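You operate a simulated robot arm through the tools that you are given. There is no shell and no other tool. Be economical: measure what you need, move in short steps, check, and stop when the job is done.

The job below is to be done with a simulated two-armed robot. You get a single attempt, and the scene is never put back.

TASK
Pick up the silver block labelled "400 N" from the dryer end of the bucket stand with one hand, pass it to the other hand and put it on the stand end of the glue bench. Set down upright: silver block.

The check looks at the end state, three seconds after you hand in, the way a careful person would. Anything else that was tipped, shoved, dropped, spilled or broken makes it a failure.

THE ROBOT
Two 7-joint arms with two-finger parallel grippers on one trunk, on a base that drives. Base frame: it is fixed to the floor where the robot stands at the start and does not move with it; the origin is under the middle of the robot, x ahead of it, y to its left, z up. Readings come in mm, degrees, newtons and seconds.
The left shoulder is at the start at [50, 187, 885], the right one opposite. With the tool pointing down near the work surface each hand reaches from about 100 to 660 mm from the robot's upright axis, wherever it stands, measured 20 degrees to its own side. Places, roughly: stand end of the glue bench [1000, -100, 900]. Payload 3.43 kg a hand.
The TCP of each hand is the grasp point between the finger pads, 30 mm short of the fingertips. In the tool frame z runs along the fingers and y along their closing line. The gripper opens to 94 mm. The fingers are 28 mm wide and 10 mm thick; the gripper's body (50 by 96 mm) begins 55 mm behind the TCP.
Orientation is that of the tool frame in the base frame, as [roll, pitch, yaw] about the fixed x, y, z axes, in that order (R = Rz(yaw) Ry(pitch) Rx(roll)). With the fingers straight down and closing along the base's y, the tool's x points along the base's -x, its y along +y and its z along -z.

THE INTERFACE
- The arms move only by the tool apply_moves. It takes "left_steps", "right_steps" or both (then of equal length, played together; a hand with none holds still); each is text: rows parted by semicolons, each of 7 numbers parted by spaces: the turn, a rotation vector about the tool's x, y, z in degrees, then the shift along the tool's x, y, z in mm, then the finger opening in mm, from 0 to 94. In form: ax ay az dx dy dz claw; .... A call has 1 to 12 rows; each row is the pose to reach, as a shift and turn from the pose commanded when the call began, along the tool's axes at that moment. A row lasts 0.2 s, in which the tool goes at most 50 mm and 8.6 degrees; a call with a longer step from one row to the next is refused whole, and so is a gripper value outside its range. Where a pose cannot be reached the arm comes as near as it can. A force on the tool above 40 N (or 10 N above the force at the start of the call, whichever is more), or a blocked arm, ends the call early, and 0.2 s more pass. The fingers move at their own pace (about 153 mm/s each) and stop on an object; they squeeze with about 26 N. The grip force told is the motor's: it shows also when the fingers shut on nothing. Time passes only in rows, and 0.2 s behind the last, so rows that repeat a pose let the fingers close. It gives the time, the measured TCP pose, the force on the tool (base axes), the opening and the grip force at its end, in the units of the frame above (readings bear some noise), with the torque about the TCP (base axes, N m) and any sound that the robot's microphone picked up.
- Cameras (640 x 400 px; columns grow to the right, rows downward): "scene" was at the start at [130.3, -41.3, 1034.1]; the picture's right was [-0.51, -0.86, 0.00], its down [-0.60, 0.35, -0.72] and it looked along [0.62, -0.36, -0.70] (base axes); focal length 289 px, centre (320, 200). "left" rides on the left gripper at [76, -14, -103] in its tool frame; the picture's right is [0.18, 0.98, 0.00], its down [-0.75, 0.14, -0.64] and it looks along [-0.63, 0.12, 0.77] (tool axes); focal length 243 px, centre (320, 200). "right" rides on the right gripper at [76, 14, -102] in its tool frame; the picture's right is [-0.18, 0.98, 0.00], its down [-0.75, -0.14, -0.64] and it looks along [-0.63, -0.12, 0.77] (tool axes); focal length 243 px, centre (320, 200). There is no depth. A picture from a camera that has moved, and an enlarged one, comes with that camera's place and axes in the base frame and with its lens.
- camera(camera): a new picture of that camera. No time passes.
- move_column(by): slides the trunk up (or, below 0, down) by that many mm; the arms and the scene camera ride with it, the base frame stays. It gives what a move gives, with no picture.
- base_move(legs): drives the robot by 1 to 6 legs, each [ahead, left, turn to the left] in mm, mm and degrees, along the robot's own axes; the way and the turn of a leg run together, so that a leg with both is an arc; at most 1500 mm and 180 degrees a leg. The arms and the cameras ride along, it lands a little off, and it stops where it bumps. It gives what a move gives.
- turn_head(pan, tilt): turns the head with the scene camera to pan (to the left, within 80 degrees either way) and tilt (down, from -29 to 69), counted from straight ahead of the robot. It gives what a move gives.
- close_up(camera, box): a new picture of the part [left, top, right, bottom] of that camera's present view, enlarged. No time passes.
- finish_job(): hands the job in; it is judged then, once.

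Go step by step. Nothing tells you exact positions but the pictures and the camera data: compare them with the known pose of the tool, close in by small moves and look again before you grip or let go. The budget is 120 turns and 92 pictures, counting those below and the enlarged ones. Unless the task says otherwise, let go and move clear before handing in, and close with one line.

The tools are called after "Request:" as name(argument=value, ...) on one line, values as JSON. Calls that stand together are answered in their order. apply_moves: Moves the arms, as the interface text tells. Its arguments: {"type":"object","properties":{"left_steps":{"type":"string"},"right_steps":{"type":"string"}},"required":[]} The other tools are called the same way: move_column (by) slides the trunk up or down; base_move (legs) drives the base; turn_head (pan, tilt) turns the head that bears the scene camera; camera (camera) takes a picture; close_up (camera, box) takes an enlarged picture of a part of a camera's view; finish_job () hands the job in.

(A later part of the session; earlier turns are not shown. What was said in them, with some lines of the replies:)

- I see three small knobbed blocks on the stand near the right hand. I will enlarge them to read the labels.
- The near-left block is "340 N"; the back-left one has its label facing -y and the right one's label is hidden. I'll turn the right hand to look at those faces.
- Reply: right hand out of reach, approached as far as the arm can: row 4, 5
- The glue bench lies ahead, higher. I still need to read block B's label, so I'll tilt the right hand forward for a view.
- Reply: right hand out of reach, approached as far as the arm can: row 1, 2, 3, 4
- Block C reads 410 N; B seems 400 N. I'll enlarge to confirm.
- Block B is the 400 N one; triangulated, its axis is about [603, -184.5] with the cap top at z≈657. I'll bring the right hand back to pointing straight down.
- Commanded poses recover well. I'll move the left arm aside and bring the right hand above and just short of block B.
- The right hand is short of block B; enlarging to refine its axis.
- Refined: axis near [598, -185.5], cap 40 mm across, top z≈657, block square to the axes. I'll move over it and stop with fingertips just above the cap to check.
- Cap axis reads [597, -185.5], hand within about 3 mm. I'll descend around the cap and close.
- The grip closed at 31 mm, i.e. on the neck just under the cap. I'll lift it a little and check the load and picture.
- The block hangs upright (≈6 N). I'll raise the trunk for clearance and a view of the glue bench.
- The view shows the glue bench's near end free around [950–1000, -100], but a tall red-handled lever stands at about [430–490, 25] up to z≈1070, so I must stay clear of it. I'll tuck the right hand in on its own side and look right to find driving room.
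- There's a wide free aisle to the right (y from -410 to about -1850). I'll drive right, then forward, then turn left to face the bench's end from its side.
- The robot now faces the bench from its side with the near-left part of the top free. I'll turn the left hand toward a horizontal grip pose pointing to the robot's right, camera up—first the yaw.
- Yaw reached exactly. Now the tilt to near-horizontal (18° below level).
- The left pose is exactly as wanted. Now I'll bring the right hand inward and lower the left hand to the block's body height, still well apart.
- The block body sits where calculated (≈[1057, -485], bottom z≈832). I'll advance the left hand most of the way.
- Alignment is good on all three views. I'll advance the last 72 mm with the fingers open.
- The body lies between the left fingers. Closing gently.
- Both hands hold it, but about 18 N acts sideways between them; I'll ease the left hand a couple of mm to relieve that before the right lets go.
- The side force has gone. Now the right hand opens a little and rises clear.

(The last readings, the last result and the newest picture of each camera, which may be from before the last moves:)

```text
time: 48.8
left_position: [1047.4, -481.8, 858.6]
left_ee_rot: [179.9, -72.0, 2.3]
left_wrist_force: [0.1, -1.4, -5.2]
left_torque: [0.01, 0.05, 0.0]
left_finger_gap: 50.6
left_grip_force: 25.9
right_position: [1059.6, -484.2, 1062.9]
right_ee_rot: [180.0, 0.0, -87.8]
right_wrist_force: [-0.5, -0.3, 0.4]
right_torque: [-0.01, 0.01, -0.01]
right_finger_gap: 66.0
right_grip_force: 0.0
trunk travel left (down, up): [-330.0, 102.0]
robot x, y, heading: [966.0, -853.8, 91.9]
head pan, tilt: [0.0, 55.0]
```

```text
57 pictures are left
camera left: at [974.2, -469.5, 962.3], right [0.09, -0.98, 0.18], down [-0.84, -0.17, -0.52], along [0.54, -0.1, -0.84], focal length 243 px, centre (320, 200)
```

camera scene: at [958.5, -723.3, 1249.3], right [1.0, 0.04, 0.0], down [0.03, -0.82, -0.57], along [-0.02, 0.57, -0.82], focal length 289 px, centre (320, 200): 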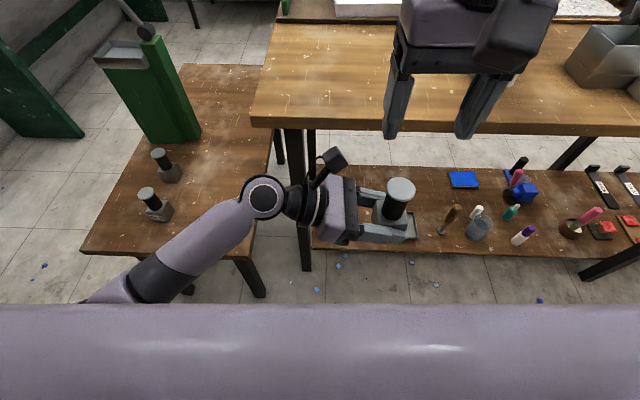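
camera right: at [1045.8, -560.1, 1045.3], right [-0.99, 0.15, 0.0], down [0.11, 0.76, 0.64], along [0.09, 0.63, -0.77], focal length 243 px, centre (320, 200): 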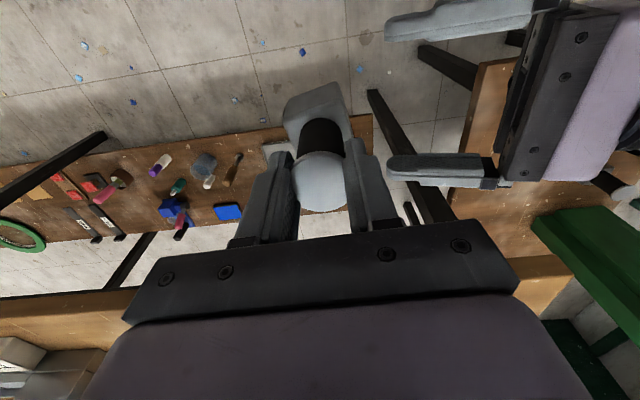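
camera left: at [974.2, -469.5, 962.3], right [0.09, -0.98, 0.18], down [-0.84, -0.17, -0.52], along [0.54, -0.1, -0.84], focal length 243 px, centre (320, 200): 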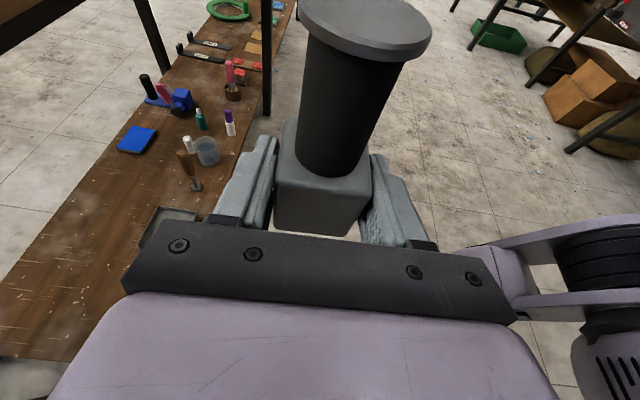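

The left hand holds the block upright alone. I'll move the right hand away to its side, lift the left, and raise the trunk.

Request:
apply_moves(right_steps="0 0 0 12 -32 0 66; 0 0 0 24 -64 0 66; 0 0 0 36 -96 0 66; 0 0 0 48 -128 0 66; 0 0 0 60 -160 0 66; 0 0 0 70 -190 0 66; 0 0 0 70 -190 0 66", left_steps="0 0 0 10 0 -3 30; 0 0 0 19 0 -6 30; 0 0 0 29 0 -9 30; 0 0 0 38 0 -12 30; 0 0 0 48 0 -15 30; 0 0 0 57 0 -18.5 30; 0 0 0 57 0 -18.5 30")

Request:
move_column(by=95)

Request:
turn_head(pan=0, tilt=45)

Request:
camera(camera="scene")

Request:
camera(camera="left")

```text
time: 50.4
left_position: [1050.1, -482.3, 919.3]
left_ee_rot: [-180.0, -72.0, 2.3]
left_wrist_force: [0.2, 0.3, -6.2]
left_torque: [0.0, 0.08, -0.04]
left_finger_gap: 50.3
left_grip_force: 26.2
right_position: [1251.2, -547.6, 1066.4]
right_ee_rot: [180.0, -0.1, -87.8]
right_wrist_force: [-0.2, 0.1, -0.9]
right_torque: [-0.03, 0.0, 0.0]
right_finger_gap: 65.6
right_grip_force: 0.1
trunk travel left (down, up): [-330.0, 102.0]
robot x, y, heading: [963.0, -853.4, 92.2]
head pan, tilt: [0.0, 55.0]
```

```text
time: 51.7
left_position: [1050.1, -481.1, 1014.2]
left_ee_rot: [179.8, -71.9, 2.3]
left_wrist_force: [0.6, 0.0, -6.8]
left_torque: [0.01, 0.04, 0.03]
left_finger_gap: 50.4
left_grip_force: 25.9
right_position: [1249.2, -547.6, 1160.0]
right_ee_rot: [-179.9, 0.0, -87.9]
right_wrist_force: [-0.4, 0.2, -1.2]
right_torque: [0.0, -0.02, -0.04]
right_finger_gap: 66.1
right_grip_force: 0.1
trunk travel left (down, up): [-425.0, 7.0]
robot x, y, heading: [963.3, -855.2, 92.2]
head pan, tilt: [0.0, 55.0]
```

```text
time: 52.4
left_position: [1049.2, -482.1, 1014.1]
left_ee_rot: [179.8, -72.0, 2.3]
left_wrist_force: [0.4, 0.2, -6.1]
left_torque: [0.01, 0.04, 0.0]
left_finger_gap: 50.3
left_grip_force: 26.4
right_position: [1250.8, -548.1, 1161.2]
right_ee_rot: [-180.0, 0.0, -87.9]
right_wrist_force: [0.1, 0.2, 0.1]
right_torque: [0.0, 0.0, 0.0]
right_finger_gap: 65.8
right_grip_force: 0.1
trunk travel left (down, up): [-425.0, 7.0]
robot x, y, heading: [959.3, -853.2, 91.7]
head pan, tilt: [0.0, 45.0]
```

```text
56 pictures are left
camera scene: at [958.1, -714.1, 1357.7], right [1.0, 0.04, 0.0], down [0.03, -0.71, -0.71], along [-0.03, 0.71, -0.71], focal length 289 px, centre (320, 200)
```

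scene: 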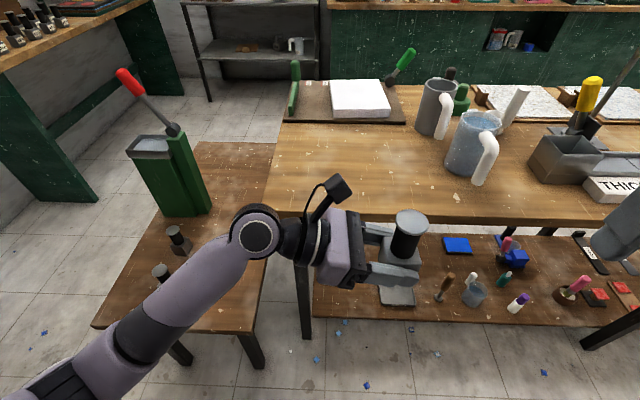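

```text
55 pictures are left
camera left: at [975.5, -469.5, 1118.2], right [0.09, -0.98, 0.18], down [-0.84, -0.17, -0.52], along [0.54, -0.1, -0.84], focal length 243 px, centre (320, 200)
```

left: 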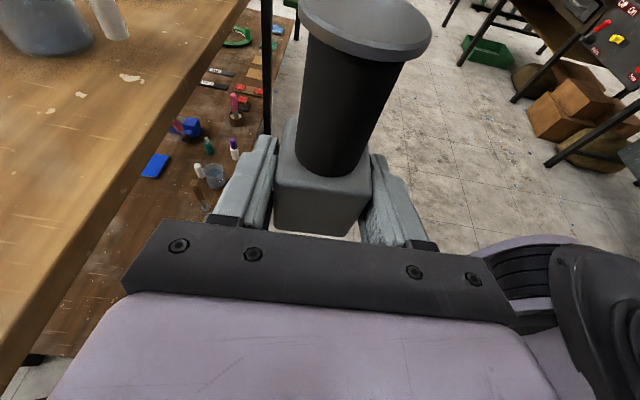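

The bench spot around [1000, -110] is free (jugs start at x≈1240). I'll drive 200 mm ahead and 50 mm left toward it.

Request:
base_move(legs=[[200, 50, 0]])

Request:
camera(camera="scene")

Request:
camera(camera="left")

```text
time: 54.0
left_position: [994.6, -284.6, 1015.0]
left_ee_rot: [179.8, -72.0, 2.2]
left_wrist_force: [0.7, 0.0, -6.0]
left_torque: [-0.01, 0.04, -0.01]
left_finger_gap: 50.5
left_grip_force: 26.0
right_position: [1196.0, -350.0, 1160.1]
right_ee_rot: [180.0, -0.2, -87.9]
right_wrist_force: [-0.8, 0.8, 0.3]
right_torque: [-0.01, 0.04, -0.01]
right_finger_gap: 65.9
right_grip_force: 0.1
trunk travel left (down, up): [-425.0, 7.0]
robot x, y, heading: [908.2, -654.7, 91.8]
head pan, tilt: [0.0, 45.0]
```

```text
54 pictures are left
camera scene: at [902.8, -515.4, 1357.6], right [1.0, 0.03, 0.0], down [0.02, -0.71, -0.71], along [-0.02, 0.71, -0.71], focal length 289 px, centre (320, 200)
```

scene: 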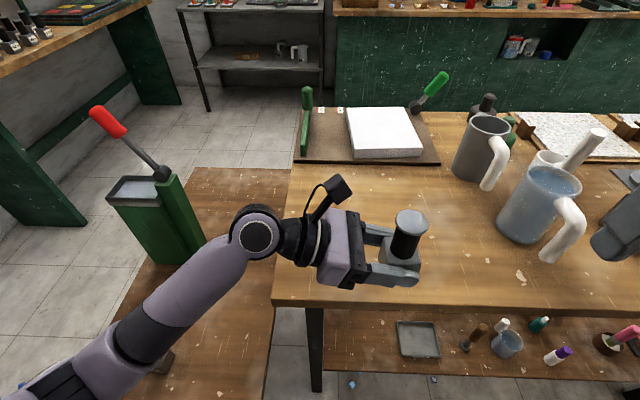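

```text
53 pictures are left
camera left: at [921.1, -271.1, 1118.0], right [0.09, -0.98, 0.18], down [-0.84, -0.17, -0.52], along [0.54, -0.1, -0.84], focal length 243 px, centre (320, 200)
```

left: 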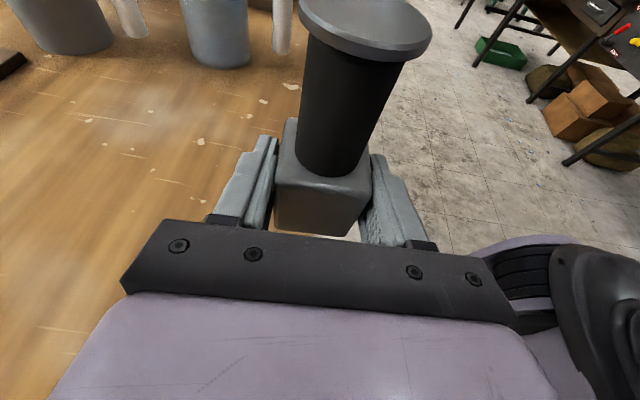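

Block is over the bench's robot-side edge. I'll reach 170 mm further in, keeping height.

Request:
apply_moves(left_steps="0 0 0 0 -28 0 30; 0 0 0 0 -56 0 30; 0 0 0 0 -84 0 30; 0 0 0 0 -112 0 30; 0 0 0 0 -140 0 30; 0 0 0 0 -170 0 30; 0 0 0 0 -170 0 30")

Request:
camera(camera="scene")

Request:
camera(camera="left")

```text
time: 55.6
left_position: [990.8, -115.8, 1015.7]
left_ee_rot: [179.9, -71.9, 2.1]
left_wrist_force: [1.0, 0.8, -5.7]
left_torque: [0.01, 0.04, -0.01]
left_finger_gap: 50.3
left_grip_force: 26.3
right_position: [1196.4, -350.5, 1160.4]
right_ee_rot: [-180.0, 0.0, -88.0]
right_wrist_force: [-1.1, 0.8, 0.0]
right_torque: [-0.01, 0.0, -0.01]
right_finger_gap: 65.9
right_grip_force: 0.1
trunk travel left (down, up): [-425.0, 7.0]
robot x, y, heading: [910.9, -658.0, 91.6]
head pan, tilt: [0.0, 45.0]
```

```text
52 pictures are left
camera scene: at [902.9, -516.2, 1357.7], right [1.0, 0.03, 0.0], down [0.02, -0.71, -0.71], along [-0.02, 0.71, -0.71], focal length 289 px, centre (320, 200)
```

scene: 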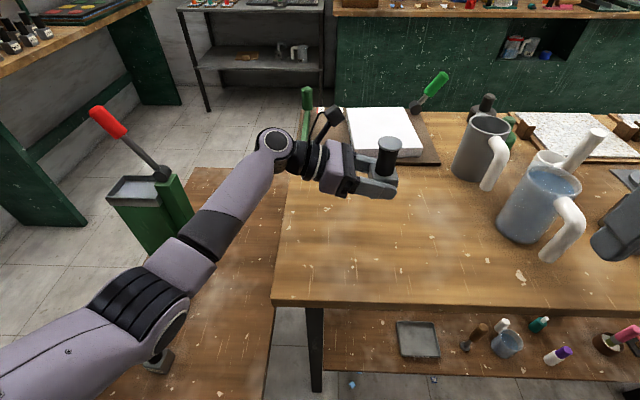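

```text
51 pictures are left
camera left: at [917.6, -103.8, 1118.3], right [0.09, -0.98, 0.18], down [-0.84, -0.17, -0.52], along [0.54, -0.1, -0.84], focal length 243 px, centre (320, 200)
```

left: 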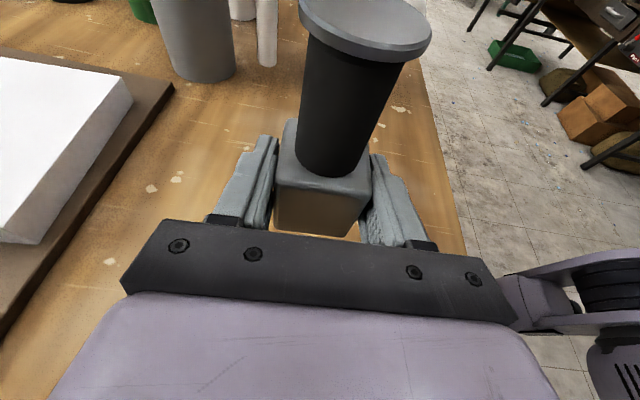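

Over the target, tray edge is ~130 mm away. I'll lower 70 mm, then check.

Request:
apply_moves(left_steps="0 0 0 -16.6 0 5.4 30; 0 0 0 -33.3 0 10.8 30; 0 0 0 -50 0 16.2 30; 0 0 0 -66.6 0 21.6 30; 0 0 0 -66.6 0 21.6 30")

Request:
close_up(camera="scene", box=[240, 90, 440, 250])

Request:
camera(camera="left")

```text
time: 56.8
left_position: [991.8, -116.2, 944.8]
left_ee_rot: [180.0, -71.9, 2.0]
left_wrist_force: [0.7, -0.9, -6.0]
left_torque: [-0.01, 0.06, -0.01]
left_finger_gap: 50.6
left_grip_force: 25.9
right_position: [1195.4, -350.7, 1161.5]
right_ee_rot: [-180.0, 0.1, -88.0]
right_wrist_force: [0.4, 0.5, 0.0]
right_torque: [0.01, -0.01, -0.02]
right_finger_gap: 66.0
right_grip_force: 0.1
trunk travel left (down, up): [-425.0, 7.0]
robot x, y, heading: [905.6, -656.4, 92.0]
head pan, tilt: [0.0, 45.0]
```

```text
2.50 times, centred on (340, 170) of scene
camera zoom: at [903.0, -516.0, 1357.7], right [1.0, 0.03, 0.0], down [0.02, -0.71, -0.71], along [-0.02, 0.71, -0.71], focal length 723 px, centre (270, 275)
```

zoom: 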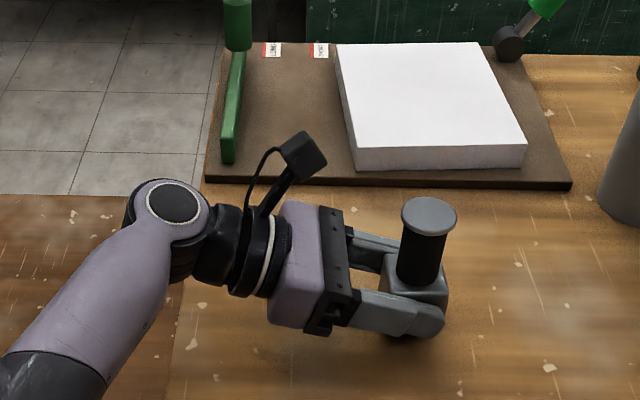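

```text
49 pictures are left
camera left: at [917.7, -103.9, 1048.7], right [0.09, -0.98, 0.18], down [-0.84, -0.17, -0.52], along [0.54, -0.1, -0.84], focal length 243 px, centre (320, 200)
```

left: 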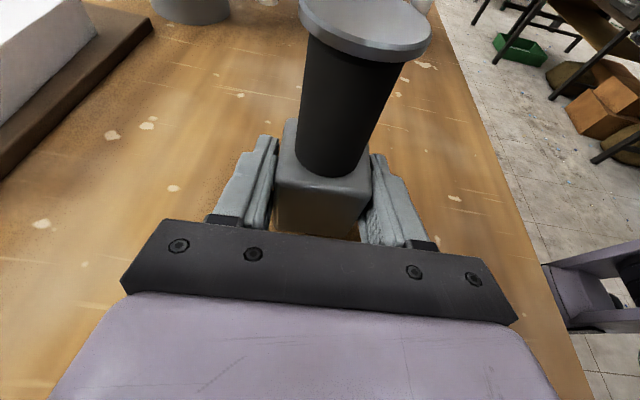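

About 18 mm to go by calculation. Lowering in small steps while watching the force.

Request:
apply_moves(left_steps="0 0 0 -4 0 1.2 30; 0 0 0 -8 0 2.5 30; 0 0 0 -11.4 0 3.7 30; 0 0 0 -11.4 0 3.7 30")

Request:
apply_moves(left_steps="0 0 0 -1.9 0 0.6 30; 0 0 0 -2.9 0 0.9 30; 0 0 0 -2.9 0 0.9 30")

Request:
close_up(camera="scene", box=[330, 130, 430, 210])

```text
time: 57.8
left_position: [991.1, -114.1, 933.1]
left_ee_rot: [179.9, -72.0, 2.0]
left_wrist_force: [0.0, 0.9, -5.0]
left_torque: [0.01, 0.02, 0.02]
left_finger_gap: 50.3
left_grip_force: 26.3
right_position: [1195.8, -350.1, 1160.9]
right_ee_rot: [-179.9, 0.0, -88.0]
right_wrist_force: [-0.7, 0.4, -0.2]
right_torque: [0.0, 0.01, 0.03]
right_finger_gap: 66.0
right_grip_force: 0.1
trunk travel left (down, up): [-425.0, 7.0]
robot x, y, heading: [906.6, -658.2, 91.6]
head pan, tilt: [0.0, 45.0]
```

```text
time: 58.6
left_position: [991.3, -113.8, 932.7]
left_ee_rot: [-179.5, -72.3, 1.5]
left_wrist_force: [-2.9, 2.4, 10.0]
left_torque: [-0.27, -0.36, -0.01]
left_finger_gap: 50.2
left_grip_force: 26.2
right_position: [1197.0, -352.1, 1160.7]
right_ee_rot: [-180.0, 0.0, -88.1]
right_wrist_force: [-0.6, 0.0, 0.3]
right_torque: [0.0, -0.02, 0.01]
right_finger_gap: 66.0
right_grip_force: 0.1
trunk travel left (down, up): [-425.0, 7.0]
robot x, y, heading: [907.3, -660.3, 92.0]
head pan, tilt: [0.0, 45.0]
```

```text
5.00 times, centred on (380, 170) of scene
camera zoom: at [902.3, -517.1, 1358.1], right [1.0, 0.03, 0.0], down [0.02, -0.71, -0.71], along [-0.02, 0.71, -0.71], focal length 1446 px, centre (20, 350)
```

zoom: 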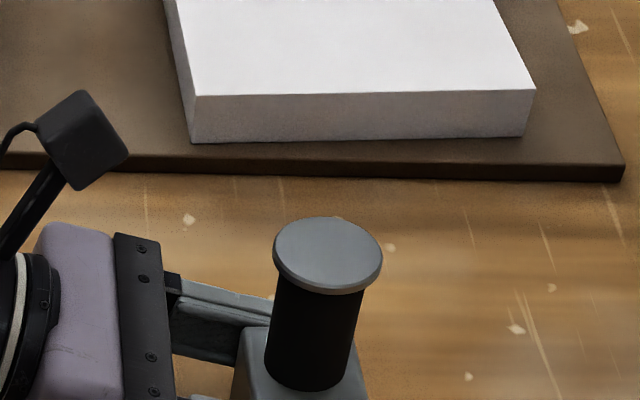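

The block has touched down (about 16 N of contact, right at the block). I'll open the fingers gently and look.

Request:
apply_moves(left_steps="0 0 0 0 0 0 48; 0 0 0 0 0 0 52; 0 0 0 0 0 0 56; 0 0 0 0 0 0 66; 0 0 0 0 0 0 80; 0 0 0 0 0 0 90; 0 0 0 0 0 0 90")

Request:
camera(camera="left")

Request:
close_up(camera="scene", box=[300, 120, 440, 230])

```text
time: 60.2
left_position: [990.7, -114.5, 930.0]
left_ee_rot: [180.0, -72.1, 2.0]
left_wrist_force: [-0.2, -0.1, 0.7]
left_torque: [0.0, -0.01, -0.02]
left_finger_gap: 89.7
left_grip_force: 0.1
right_position: [1195.7, -351.8, 1160.5]
right_ee_rot: [-179.9, 0.0, -88.0]
right_wrist_force: [0.2, 0.0, 0.4]
right_torque: [-0.03, 0.04, 0.0]
right_finger_gap: 66.0
right_grip_force: 0.0
trunk travel left (down, up): [-425.0, 7.0]
robot x, y, heading: [907.9, -656.1, 91.9]
head pan, tilt: [0.0, 45.0]
```

```text
47 pictures are left
camera left: at [916.4, -102.2, 1033.1], right [0.09, -0.98, 0.18], down [-0.84, -0.17, -0.52], along [0.54, -0.1, -0.84], focal length 243 px, centre (320, 200)
```

left: 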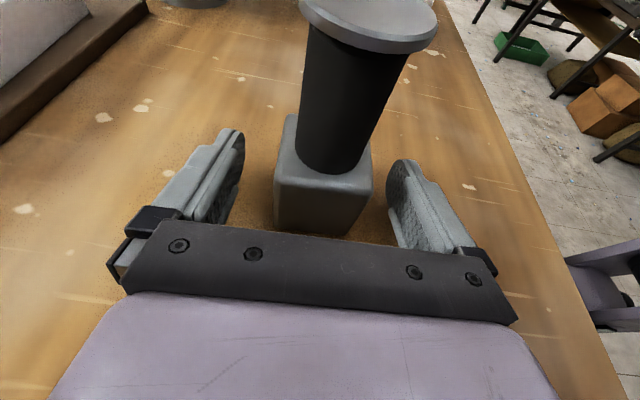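

```text
3.64 times, centred on (370, 175) of scene
camera zoom: at [902.9, -516.5, 1357.8], right [1.0, 0.03, 0.0], down [0.02, -0.71, -0.71], along [-0.02, 0.71, -0.71], focal length 1052 px, centre (138, 291)
```

zoom: 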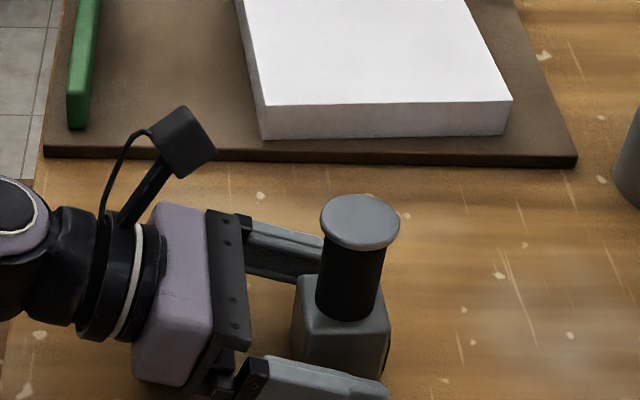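

The block stands upright and free. Backing the left hand straight out along its fingers, then up.

Request:
apply_moves(left_steps="0 0 0 0 0 -20 90; 0 0 0 0 0 -45 90; 0 0 0 0 0 -75 90; 0 0 0 0 0 -105 90; 0 0 0 30 0 -115 90; 0 0 0 70 0 -115 90; 0 0 0 70 0 -115 90")

Request:
camera(camera="scene")

Request:
close_up(camera="scene", box=[330, 120, 470, 230])

Request:
camera(camera="left")

```text
time: 61.8
left_position: [900.1, -117.8, 1031.7]
left_ee_rot: [179.8, -72.0, 2.1]
left_wrist_force: [-1.0, -0.2, -0.2]
left_torque: [0.01, 0.0, -0.01]
left_finger_gap: 90.0
left_grip_force: 0.2
right_position: [1196.3, -351.3, 1160.9]
right_ee_rot: [180.0, -0.1, -88.0]
right_wrist_force: [0.3, 0.9, -1.2]
right_torque: [0.04, 0.03, 0.0]
right_finger_gap: 65.9
right_grip_force: 0.1
trunk travel left (down, up): [-425.0, 7.0]
robot x, y, heading: [906.2, -659.5, 92.0]
head pan, tilt: [0.0, 45.0]
```

```text
45 pictures are left
camera scene: at [902.8, -516.5, 1357.8], right [1.0, 0.03, 0.0], down [0.02, -0.71, -0.71], along [-0.02, 0.71, -0.71], focal length 289 px, centre (320, 200)
```

scene: 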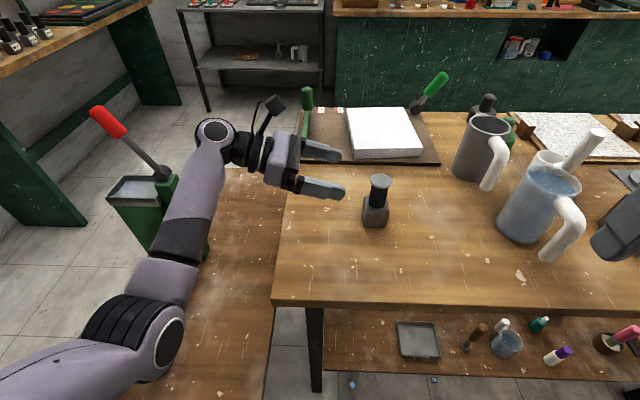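

```text
3.64 times, centred on (400, 175) of scene
camera zoom: at [902.8, -516.5, 1357.8], right [1.0, 0.03, 0.0], down [0.02, -0.71, -0.71], along [-0.02, 0.71, -0.71], focal length 1052 px, centre (29, 291)
```

zoom: 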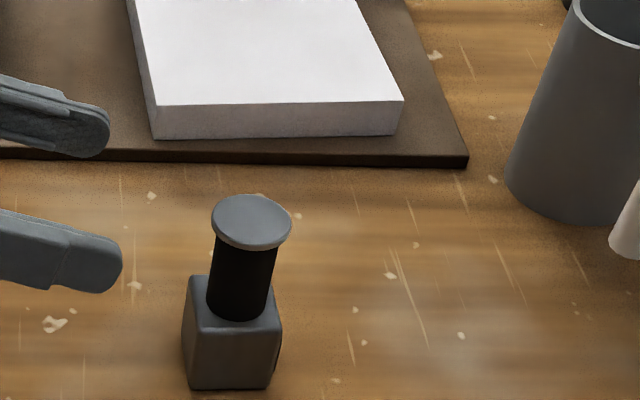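

```text
43 pictures are left
camera left: at [826.8, -105.9, 1135.1], right [0.09, -0.98, 0.18], down [-0.84, -0.17, -0.52], along [0.54, -0.1, -0.84], focal length 243 px, centre (320, 200)
```

left: 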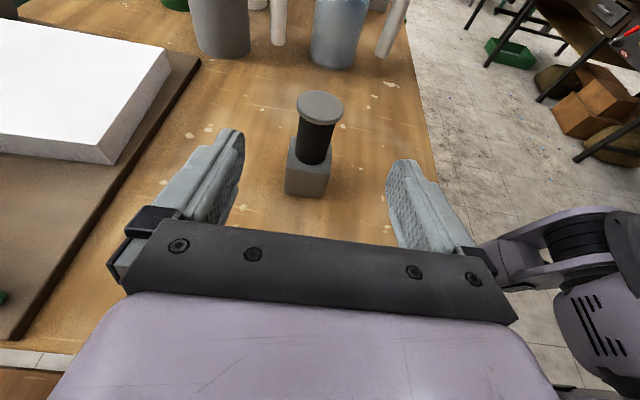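

The 400 N block stands upright near [1000, -115] on the stand end of the glue bench. Both hands are clear and nothing else looks disturbed, so I'm handing in.

Request:
finish_job()

```text
The job is handed in.
```

The "400 N" silver block was picked up with the right hand, passed to the left, and set upright on the stand end of the glue bench.
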